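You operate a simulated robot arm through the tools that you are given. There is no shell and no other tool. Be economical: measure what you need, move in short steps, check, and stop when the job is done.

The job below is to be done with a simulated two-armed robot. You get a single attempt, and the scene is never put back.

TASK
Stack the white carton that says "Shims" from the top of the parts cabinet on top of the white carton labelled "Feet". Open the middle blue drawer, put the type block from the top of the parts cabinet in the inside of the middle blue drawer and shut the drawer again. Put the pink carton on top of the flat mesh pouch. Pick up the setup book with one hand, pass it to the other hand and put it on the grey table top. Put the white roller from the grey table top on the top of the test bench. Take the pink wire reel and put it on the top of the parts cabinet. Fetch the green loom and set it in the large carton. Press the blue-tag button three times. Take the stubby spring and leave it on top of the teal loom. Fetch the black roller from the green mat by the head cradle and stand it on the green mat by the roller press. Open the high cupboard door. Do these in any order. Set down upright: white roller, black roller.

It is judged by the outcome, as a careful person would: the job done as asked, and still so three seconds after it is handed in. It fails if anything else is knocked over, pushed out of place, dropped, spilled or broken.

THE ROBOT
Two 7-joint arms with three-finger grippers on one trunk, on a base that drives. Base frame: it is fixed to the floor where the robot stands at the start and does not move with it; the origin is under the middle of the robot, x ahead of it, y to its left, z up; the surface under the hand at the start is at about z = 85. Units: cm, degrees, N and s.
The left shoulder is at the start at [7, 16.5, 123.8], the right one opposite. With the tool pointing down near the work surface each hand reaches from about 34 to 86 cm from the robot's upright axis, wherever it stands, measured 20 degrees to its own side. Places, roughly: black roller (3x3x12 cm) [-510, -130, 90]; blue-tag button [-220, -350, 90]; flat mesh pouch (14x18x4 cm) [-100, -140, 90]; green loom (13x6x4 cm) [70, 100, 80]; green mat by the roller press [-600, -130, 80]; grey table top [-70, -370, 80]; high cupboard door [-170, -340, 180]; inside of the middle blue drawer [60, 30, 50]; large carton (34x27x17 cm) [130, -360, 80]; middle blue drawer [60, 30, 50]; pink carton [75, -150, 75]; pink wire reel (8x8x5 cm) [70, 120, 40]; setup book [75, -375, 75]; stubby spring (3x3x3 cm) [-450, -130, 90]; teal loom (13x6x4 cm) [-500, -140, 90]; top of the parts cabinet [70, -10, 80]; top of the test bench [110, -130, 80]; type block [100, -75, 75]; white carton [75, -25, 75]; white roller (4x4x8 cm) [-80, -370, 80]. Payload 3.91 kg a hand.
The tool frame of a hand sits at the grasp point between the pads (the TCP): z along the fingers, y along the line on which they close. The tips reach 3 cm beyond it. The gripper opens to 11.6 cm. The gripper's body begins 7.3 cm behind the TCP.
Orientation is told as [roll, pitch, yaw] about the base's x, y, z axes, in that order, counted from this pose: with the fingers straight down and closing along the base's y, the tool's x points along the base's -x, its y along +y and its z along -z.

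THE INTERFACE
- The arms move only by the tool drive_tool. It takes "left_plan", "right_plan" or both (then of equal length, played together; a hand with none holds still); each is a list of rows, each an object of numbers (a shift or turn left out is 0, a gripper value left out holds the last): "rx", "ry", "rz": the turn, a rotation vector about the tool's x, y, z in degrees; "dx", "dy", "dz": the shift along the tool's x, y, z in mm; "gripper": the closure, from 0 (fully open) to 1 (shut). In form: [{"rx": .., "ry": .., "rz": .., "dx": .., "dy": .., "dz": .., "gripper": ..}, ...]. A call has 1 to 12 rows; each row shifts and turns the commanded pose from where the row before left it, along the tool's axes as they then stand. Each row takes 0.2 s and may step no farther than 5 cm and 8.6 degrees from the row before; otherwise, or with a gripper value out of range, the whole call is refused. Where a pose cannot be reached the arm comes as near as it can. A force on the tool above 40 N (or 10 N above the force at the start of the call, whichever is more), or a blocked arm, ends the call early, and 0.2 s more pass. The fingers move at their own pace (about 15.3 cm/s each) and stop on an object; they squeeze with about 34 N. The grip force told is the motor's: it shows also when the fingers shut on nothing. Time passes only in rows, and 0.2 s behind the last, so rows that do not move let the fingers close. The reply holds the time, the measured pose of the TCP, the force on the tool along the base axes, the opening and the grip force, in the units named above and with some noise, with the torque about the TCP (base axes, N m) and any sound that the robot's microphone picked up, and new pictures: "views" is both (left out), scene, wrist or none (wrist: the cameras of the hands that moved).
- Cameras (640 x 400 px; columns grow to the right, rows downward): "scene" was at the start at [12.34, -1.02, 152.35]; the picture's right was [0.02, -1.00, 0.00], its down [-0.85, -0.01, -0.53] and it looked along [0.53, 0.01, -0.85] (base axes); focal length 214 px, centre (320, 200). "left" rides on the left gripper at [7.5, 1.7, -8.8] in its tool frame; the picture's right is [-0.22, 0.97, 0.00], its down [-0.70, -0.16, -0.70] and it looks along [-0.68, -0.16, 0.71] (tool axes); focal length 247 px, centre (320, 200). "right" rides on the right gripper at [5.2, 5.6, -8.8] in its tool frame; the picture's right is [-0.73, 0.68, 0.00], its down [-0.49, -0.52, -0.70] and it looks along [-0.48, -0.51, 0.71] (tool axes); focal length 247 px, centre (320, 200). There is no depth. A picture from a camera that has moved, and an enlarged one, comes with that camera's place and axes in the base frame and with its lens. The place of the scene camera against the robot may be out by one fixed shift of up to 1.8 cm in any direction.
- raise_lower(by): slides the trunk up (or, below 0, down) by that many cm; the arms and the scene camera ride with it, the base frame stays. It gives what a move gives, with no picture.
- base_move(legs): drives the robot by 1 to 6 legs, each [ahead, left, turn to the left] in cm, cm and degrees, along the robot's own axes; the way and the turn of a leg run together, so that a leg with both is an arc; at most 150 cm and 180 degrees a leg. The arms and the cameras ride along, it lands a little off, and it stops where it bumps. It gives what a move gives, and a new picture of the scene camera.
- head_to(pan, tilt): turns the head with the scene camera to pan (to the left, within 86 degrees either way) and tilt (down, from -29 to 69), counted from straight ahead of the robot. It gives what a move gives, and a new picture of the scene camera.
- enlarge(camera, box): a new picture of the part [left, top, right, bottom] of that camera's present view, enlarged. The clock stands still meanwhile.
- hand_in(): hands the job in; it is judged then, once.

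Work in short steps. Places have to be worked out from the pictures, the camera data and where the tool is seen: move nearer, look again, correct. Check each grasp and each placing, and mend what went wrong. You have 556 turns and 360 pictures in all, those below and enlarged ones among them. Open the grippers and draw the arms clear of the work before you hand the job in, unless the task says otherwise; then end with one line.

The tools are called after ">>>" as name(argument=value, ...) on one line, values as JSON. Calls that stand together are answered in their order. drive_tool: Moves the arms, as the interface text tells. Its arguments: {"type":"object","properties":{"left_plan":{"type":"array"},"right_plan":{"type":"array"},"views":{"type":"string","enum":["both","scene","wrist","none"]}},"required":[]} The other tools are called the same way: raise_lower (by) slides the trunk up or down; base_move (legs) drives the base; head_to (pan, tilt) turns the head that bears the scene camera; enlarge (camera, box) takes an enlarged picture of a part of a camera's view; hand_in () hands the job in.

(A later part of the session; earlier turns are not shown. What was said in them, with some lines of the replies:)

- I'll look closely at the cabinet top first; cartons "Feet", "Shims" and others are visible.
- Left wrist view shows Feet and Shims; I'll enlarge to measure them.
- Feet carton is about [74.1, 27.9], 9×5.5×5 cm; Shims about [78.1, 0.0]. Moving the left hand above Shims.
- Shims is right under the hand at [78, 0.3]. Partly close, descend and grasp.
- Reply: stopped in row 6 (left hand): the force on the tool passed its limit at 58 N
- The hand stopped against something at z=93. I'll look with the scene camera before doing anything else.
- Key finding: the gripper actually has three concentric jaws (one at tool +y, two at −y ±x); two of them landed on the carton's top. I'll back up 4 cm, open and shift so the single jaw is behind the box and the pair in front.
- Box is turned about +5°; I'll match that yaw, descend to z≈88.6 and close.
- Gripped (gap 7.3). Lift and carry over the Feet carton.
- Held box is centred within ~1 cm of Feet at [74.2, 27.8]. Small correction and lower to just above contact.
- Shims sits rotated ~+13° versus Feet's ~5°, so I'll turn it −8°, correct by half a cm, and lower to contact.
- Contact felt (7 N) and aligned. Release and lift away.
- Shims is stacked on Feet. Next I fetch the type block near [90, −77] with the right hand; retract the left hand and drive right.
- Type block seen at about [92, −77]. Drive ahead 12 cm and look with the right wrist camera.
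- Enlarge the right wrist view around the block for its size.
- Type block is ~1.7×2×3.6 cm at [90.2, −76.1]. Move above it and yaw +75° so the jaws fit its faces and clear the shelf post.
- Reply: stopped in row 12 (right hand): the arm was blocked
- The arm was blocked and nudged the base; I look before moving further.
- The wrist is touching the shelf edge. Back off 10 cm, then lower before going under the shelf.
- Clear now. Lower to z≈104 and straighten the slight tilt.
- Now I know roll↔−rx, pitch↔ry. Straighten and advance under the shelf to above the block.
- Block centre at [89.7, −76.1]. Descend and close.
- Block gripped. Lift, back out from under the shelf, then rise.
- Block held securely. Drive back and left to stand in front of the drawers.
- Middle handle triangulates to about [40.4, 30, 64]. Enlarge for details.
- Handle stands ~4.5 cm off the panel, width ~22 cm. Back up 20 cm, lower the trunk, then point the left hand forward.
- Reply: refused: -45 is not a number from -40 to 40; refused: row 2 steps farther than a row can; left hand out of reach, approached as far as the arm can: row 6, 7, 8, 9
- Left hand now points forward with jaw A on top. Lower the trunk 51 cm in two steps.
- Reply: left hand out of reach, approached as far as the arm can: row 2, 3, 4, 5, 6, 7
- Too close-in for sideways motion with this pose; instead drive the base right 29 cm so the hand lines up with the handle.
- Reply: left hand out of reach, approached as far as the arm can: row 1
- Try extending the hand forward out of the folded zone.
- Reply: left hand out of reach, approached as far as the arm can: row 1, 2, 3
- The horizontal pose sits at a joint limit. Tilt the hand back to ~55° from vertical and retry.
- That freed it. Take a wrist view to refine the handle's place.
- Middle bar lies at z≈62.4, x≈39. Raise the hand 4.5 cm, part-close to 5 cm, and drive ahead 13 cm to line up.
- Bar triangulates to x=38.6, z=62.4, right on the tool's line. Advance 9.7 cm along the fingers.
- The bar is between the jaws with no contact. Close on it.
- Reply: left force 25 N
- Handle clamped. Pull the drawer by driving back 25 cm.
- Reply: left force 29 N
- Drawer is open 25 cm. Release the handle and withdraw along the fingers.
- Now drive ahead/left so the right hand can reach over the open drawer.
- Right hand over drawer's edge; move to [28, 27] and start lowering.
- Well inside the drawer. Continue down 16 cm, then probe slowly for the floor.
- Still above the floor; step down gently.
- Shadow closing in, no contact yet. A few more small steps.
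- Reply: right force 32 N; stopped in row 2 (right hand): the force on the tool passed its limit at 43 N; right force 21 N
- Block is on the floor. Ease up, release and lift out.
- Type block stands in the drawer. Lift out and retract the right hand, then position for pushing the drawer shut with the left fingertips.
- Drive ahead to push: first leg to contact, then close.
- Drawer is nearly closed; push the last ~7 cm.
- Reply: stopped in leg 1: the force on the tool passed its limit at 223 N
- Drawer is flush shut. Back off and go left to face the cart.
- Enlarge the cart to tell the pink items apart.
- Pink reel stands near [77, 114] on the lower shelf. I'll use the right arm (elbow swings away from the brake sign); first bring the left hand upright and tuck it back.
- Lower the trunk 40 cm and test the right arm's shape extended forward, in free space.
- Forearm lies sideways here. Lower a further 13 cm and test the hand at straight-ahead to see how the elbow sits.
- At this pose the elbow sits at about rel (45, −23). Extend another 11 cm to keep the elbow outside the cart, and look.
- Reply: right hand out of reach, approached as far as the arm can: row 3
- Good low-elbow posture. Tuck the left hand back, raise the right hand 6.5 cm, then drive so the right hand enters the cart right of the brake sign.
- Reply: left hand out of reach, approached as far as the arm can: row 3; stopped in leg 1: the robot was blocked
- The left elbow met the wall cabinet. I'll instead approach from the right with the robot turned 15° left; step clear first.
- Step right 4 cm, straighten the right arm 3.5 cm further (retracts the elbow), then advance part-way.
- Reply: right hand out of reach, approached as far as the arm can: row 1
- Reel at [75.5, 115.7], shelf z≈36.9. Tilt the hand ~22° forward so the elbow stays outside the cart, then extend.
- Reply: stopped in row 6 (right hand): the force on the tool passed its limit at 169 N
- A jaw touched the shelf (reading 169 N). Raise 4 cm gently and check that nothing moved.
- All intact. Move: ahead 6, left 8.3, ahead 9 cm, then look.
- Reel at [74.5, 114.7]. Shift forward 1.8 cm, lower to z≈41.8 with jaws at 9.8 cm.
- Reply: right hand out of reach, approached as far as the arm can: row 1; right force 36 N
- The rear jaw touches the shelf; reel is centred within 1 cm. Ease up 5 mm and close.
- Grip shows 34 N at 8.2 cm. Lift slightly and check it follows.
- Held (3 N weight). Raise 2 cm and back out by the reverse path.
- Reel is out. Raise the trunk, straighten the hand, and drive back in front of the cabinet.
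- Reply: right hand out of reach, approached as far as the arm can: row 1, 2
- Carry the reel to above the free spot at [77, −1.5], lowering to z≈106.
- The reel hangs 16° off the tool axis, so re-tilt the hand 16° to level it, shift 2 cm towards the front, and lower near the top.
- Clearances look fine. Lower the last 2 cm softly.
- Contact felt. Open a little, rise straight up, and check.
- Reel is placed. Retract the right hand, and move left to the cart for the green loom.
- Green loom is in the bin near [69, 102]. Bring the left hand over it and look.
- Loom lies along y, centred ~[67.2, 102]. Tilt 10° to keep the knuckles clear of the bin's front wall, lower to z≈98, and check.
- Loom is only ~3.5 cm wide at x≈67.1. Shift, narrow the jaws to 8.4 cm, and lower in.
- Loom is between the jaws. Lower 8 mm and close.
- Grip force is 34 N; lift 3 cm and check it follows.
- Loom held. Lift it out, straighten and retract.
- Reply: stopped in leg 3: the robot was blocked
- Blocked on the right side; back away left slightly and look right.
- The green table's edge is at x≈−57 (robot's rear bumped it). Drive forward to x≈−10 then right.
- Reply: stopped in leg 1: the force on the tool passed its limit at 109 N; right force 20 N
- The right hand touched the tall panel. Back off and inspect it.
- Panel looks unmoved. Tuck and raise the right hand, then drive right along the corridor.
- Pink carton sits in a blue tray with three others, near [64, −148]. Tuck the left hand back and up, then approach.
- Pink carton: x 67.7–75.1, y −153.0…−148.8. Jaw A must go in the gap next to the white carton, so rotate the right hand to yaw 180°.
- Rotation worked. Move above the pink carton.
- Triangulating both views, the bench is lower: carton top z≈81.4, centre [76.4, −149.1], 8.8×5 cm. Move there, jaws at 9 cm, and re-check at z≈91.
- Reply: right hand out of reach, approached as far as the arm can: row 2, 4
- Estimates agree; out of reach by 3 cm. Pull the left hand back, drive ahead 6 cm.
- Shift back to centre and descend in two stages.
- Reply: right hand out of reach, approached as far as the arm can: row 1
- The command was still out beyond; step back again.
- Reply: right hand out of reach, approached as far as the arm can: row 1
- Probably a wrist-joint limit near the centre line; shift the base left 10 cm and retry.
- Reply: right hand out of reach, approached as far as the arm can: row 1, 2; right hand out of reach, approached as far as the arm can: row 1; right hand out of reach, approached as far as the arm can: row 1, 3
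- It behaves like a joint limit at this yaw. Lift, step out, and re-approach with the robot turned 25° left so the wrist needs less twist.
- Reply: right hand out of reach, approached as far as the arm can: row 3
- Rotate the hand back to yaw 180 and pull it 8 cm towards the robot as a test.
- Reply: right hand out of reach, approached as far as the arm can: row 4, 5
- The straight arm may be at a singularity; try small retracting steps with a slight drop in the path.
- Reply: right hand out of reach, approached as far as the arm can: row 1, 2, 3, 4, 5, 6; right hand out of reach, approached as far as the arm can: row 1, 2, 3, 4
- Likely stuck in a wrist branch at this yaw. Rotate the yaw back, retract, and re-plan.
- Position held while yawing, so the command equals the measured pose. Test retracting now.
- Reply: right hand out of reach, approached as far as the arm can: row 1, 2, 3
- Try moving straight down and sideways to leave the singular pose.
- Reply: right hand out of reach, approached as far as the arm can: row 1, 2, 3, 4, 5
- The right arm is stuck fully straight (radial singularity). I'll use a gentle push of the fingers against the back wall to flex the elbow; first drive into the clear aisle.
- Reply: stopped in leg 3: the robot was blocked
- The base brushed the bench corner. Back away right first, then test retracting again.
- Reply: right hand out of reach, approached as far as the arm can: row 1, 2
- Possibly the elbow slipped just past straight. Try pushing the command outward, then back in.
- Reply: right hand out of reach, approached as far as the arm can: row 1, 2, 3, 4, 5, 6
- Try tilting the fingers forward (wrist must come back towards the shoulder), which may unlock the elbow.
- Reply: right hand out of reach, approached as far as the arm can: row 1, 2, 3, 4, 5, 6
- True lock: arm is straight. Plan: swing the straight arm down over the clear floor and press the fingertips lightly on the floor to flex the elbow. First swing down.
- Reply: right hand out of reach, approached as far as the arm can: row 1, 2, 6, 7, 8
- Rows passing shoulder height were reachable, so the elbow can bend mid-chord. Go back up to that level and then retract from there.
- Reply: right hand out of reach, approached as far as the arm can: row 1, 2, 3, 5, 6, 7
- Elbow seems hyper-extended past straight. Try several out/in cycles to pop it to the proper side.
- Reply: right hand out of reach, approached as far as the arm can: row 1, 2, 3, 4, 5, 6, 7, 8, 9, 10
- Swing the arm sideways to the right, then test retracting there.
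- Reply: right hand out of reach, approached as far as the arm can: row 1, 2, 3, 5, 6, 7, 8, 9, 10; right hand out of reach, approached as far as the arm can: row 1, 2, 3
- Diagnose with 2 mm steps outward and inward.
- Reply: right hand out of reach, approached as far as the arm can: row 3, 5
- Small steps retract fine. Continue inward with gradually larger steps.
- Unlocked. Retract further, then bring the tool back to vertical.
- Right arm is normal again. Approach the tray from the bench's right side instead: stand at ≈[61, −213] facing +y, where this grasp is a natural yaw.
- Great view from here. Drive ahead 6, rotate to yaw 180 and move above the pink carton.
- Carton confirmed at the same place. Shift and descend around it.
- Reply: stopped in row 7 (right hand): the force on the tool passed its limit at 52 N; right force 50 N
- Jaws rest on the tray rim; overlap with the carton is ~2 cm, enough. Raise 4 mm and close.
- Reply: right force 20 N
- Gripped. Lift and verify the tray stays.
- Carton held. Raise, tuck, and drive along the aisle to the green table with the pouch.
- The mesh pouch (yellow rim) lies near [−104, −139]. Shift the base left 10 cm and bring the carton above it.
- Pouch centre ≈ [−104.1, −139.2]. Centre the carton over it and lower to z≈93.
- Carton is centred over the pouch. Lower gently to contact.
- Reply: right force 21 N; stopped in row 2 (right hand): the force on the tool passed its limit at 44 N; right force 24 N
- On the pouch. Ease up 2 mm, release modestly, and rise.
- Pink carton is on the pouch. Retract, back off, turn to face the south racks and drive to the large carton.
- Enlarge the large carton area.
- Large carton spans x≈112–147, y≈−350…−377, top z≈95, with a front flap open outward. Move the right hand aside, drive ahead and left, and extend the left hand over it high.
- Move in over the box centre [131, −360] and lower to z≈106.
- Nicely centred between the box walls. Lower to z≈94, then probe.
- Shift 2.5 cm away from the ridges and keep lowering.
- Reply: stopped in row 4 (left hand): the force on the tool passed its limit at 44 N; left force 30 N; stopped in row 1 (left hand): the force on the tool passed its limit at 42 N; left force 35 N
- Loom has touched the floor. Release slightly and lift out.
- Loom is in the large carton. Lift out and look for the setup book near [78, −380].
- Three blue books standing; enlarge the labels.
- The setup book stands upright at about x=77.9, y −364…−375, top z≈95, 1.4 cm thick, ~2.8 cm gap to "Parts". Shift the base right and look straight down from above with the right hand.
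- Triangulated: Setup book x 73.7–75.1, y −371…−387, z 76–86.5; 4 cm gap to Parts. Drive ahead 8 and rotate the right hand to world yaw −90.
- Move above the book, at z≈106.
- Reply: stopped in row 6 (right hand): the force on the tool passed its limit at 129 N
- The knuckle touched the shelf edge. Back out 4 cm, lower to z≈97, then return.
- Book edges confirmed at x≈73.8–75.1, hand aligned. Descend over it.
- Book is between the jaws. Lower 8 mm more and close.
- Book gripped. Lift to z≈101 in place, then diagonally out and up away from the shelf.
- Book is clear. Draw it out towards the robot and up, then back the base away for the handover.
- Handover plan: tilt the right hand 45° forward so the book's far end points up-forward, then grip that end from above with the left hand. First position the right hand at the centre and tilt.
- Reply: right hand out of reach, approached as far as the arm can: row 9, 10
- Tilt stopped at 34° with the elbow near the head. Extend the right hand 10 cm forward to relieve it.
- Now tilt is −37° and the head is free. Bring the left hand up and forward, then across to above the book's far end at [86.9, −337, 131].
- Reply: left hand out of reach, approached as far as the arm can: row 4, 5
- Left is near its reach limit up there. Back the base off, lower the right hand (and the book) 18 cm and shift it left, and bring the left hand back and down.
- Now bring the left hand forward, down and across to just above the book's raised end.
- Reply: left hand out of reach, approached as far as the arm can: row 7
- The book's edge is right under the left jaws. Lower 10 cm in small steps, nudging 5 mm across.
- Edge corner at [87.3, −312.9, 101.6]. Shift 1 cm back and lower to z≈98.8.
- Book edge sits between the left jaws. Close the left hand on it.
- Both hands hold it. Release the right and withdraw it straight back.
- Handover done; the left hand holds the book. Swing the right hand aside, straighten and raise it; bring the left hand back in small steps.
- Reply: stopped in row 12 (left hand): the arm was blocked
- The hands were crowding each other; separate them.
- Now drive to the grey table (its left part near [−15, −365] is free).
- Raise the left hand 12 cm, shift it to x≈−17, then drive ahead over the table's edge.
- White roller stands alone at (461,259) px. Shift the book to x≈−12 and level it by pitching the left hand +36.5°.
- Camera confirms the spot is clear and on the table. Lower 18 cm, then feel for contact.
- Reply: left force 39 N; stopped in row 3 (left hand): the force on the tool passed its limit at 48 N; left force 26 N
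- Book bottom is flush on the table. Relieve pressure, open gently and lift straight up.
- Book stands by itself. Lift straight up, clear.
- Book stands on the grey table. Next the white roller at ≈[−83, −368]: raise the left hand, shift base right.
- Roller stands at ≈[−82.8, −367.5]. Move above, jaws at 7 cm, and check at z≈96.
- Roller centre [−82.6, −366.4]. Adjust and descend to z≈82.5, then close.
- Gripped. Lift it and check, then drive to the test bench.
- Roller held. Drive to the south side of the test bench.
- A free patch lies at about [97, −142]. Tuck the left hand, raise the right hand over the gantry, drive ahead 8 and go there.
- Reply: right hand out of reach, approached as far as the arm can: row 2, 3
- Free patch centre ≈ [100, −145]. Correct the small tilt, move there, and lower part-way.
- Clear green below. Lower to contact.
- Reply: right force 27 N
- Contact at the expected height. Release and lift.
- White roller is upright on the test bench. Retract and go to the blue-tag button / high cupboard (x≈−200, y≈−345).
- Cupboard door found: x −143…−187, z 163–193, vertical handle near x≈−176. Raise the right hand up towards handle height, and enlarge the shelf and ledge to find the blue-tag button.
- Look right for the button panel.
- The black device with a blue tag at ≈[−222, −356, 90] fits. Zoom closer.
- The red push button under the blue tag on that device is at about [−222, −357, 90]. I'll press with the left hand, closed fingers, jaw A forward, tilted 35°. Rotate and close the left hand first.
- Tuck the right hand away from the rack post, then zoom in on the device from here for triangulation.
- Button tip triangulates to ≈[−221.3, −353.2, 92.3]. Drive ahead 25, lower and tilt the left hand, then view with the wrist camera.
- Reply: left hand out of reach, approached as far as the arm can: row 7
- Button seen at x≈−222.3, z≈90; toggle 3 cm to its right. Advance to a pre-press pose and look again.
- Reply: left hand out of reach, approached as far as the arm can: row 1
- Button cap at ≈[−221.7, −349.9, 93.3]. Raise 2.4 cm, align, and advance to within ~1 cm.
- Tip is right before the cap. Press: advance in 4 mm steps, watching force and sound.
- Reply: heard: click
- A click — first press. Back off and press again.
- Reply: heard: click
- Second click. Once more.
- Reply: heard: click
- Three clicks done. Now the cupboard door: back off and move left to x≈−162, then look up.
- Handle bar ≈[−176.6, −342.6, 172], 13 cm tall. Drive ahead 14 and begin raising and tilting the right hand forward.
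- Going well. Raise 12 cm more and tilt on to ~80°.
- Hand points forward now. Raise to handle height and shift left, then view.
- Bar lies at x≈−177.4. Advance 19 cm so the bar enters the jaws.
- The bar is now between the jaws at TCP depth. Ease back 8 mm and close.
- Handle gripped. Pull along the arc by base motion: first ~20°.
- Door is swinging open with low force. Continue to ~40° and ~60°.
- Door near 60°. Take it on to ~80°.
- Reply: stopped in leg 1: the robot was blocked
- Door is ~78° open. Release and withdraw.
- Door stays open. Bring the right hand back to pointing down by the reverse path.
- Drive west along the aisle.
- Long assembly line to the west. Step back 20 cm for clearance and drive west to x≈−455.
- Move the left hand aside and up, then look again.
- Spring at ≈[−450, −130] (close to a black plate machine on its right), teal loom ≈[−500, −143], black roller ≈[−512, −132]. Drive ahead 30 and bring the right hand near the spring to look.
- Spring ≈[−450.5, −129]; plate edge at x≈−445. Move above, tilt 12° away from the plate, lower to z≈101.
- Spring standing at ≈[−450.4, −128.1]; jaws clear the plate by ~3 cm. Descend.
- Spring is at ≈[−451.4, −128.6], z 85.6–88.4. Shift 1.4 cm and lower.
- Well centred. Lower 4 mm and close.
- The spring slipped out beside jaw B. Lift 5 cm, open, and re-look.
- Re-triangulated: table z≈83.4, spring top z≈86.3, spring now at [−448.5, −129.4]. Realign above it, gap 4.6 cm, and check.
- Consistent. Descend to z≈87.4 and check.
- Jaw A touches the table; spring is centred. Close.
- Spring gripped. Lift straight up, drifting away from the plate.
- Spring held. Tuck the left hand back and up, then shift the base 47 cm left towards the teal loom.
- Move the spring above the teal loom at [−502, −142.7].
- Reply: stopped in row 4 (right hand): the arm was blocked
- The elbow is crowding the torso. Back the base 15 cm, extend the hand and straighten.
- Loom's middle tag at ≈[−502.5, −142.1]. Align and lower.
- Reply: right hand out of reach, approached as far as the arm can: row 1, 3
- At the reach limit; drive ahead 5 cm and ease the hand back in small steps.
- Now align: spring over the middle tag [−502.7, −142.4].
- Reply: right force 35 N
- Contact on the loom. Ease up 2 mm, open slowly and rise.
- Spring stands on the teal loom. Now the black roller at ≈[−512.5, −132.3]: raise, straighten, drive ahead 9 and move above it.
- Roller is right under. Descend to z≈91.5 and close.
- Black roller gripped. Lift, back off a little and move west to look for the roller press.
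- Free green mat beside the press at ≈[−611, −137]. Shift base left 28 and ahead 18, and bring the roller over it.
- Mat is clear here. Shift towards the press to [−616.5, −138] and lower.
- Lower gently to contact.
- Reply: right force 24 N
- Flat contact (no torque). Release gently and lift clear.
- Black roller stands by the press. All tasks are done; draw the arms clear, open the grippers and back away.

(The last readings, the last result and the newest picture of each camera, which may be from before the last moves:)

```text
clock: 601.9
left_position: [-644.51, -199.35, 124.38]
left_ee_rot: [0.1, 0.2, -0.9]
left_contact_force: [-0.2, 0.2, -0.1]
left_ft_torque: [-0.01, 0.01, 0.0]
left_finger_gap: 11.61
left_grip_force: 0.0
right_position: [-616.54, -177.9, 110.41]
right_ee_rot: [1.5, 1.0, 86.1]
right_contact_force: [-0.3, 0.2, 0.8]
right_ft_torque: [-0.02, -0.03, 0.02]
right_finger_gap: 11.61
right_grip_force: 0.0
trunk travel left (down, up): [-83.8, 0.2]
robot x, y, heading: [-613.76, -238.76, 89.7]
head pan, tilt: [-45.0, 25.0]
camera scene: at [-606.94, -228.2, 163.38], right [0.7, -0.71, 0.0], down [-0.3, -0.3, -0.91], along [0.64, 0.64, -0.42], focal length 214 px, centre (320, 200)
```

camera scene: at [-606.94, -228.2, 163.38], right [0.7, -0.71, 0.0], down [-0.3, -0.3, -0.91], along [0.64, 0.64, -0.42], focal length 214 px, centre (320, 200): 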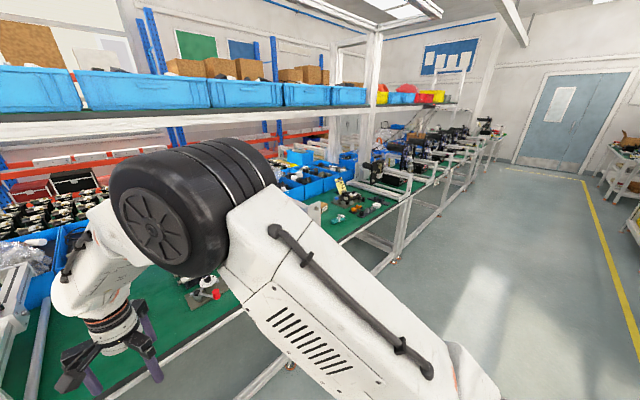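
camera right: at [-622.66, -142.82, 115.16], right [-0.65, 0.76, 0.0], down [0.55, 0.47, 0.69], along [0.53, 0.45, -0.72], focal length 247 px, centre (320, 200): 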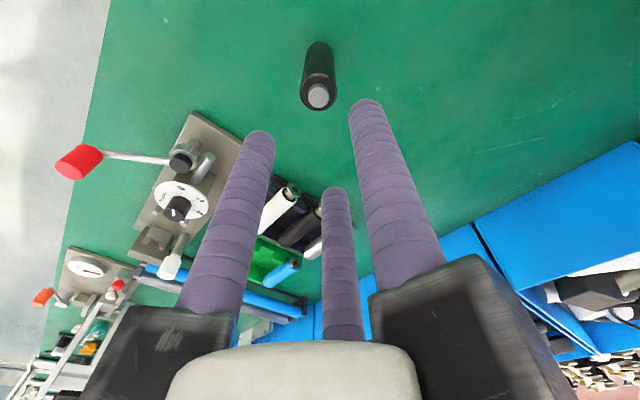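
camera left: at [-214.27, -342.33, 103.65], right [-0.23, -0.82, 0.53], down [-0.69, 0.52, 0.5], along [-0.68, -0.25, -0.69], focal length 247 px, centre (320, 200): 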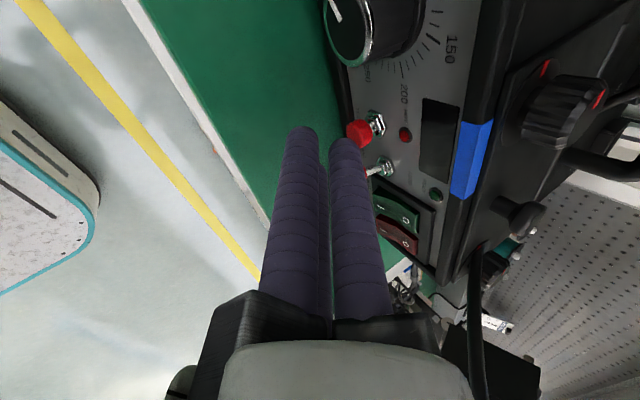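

Quick final check that the black roller still stands.

>>> base_move(legs=[[-10, 0, 0], [0, 30, 0]])

>>> head_to(pan=-20, tilt=38)

```text
clock: 604.7
left_position: [-674.15, -209.37, 124.5]
left_ee_rot: [0.2, 0.5, -1.0]
left_contact_force: [-0.3, 0.3, 0.0]
left_ft_torque: [0.02, -0.02, 0.0]
left_finger_gap: 11.6
left_grip_force: 0.1
right_position: [-646.16, -187.92, 110.52]
right_ee_rot: [1.6, 1.0, 86.1]
right_contact_force: [-0.1, -0.6, 0.2]
right_ft_torque: [0.0, 0.01, 0.01]
right_finger_gap: 11.59
right_grip_force: 0.0
trunk travel left (down, up): [-83.8, 0.2]
robot x, y, heading: [-643.54, -248.54, 90.0]
head pan, tilt: [-45.0, 25.0]
camera scene: at [-636.54, -238.1, 163.38], right [0.7, -0.71, 0.0], down [-0.3, -0.3, -0.91], along [0.64, 0.64, -0.42], focal length 214 px, centre (320, 200)
```

scene: 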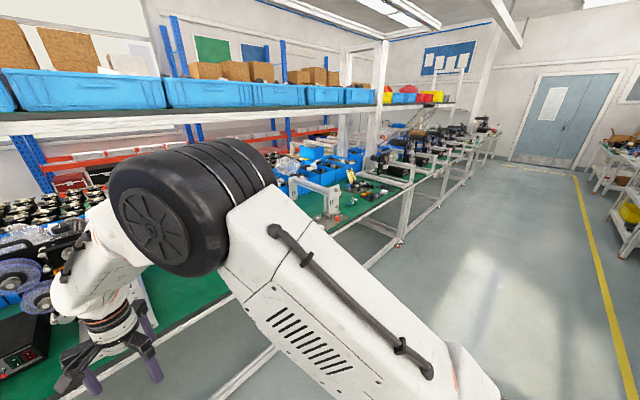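

```text
clock: 605.6
left_position: [-674.36, -209.43, 124.49]
left_ee_rot: [0.2, 0.3, -0.9]
left_contact_force: [-0.6, -0.5, -0.2]
left_ft_torque: [0.04, 0.01, 0.0]
left_finger_gap: 11.61
left_grip_force: 0.1
right_position: [-646.18, -187.72, 110.42]
right_ee_rot: [1.6, 1.0, 86.0]
right_contact_force: [0.3, 0.7, 0.0]
right_ft_torque: [0.01, 0.01, 0.0]
right_finger_gap: 11.64
right_grip_force: 0.1
trunk travel left (down, up): [-83.8, 0.2]
robot x, y, heading: [-643.72, -248.68, 89.5]
head pan, tilt: [-20.0, 38.0]
camera scene: at [-640.33, -236.52, 161.36], right [0.94, -0.35, 0.0], down [-0.21, -0.58, -0.79], along [0.27, 0.74, -0.62], focal length 214 px, centre (320, 200)
```

scene: 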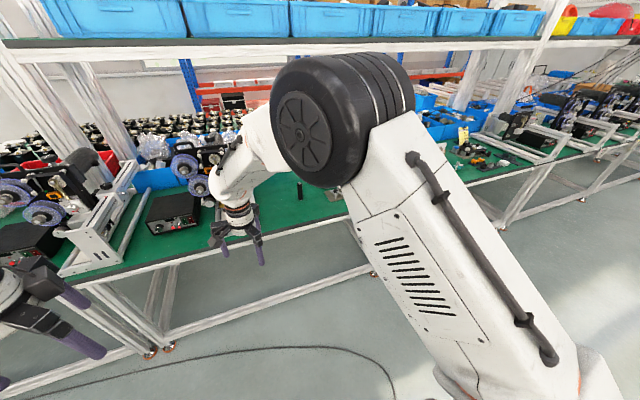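

The black roller stands upright, the arms are clear and the grippers are open. Handing in.

>>> hand_in()

```text
The job is handed in.
```

All eleven tasks are done and the job is handed in. I checked each result by camera or sound when I did it and did not revisit every station at the end. Along the way the robot's base, elbow or hands bumped the wall shelf, a rack shelf, the test bench and its panel, and the edge of a green table. I saw nothing moved in the pictures afterwards.
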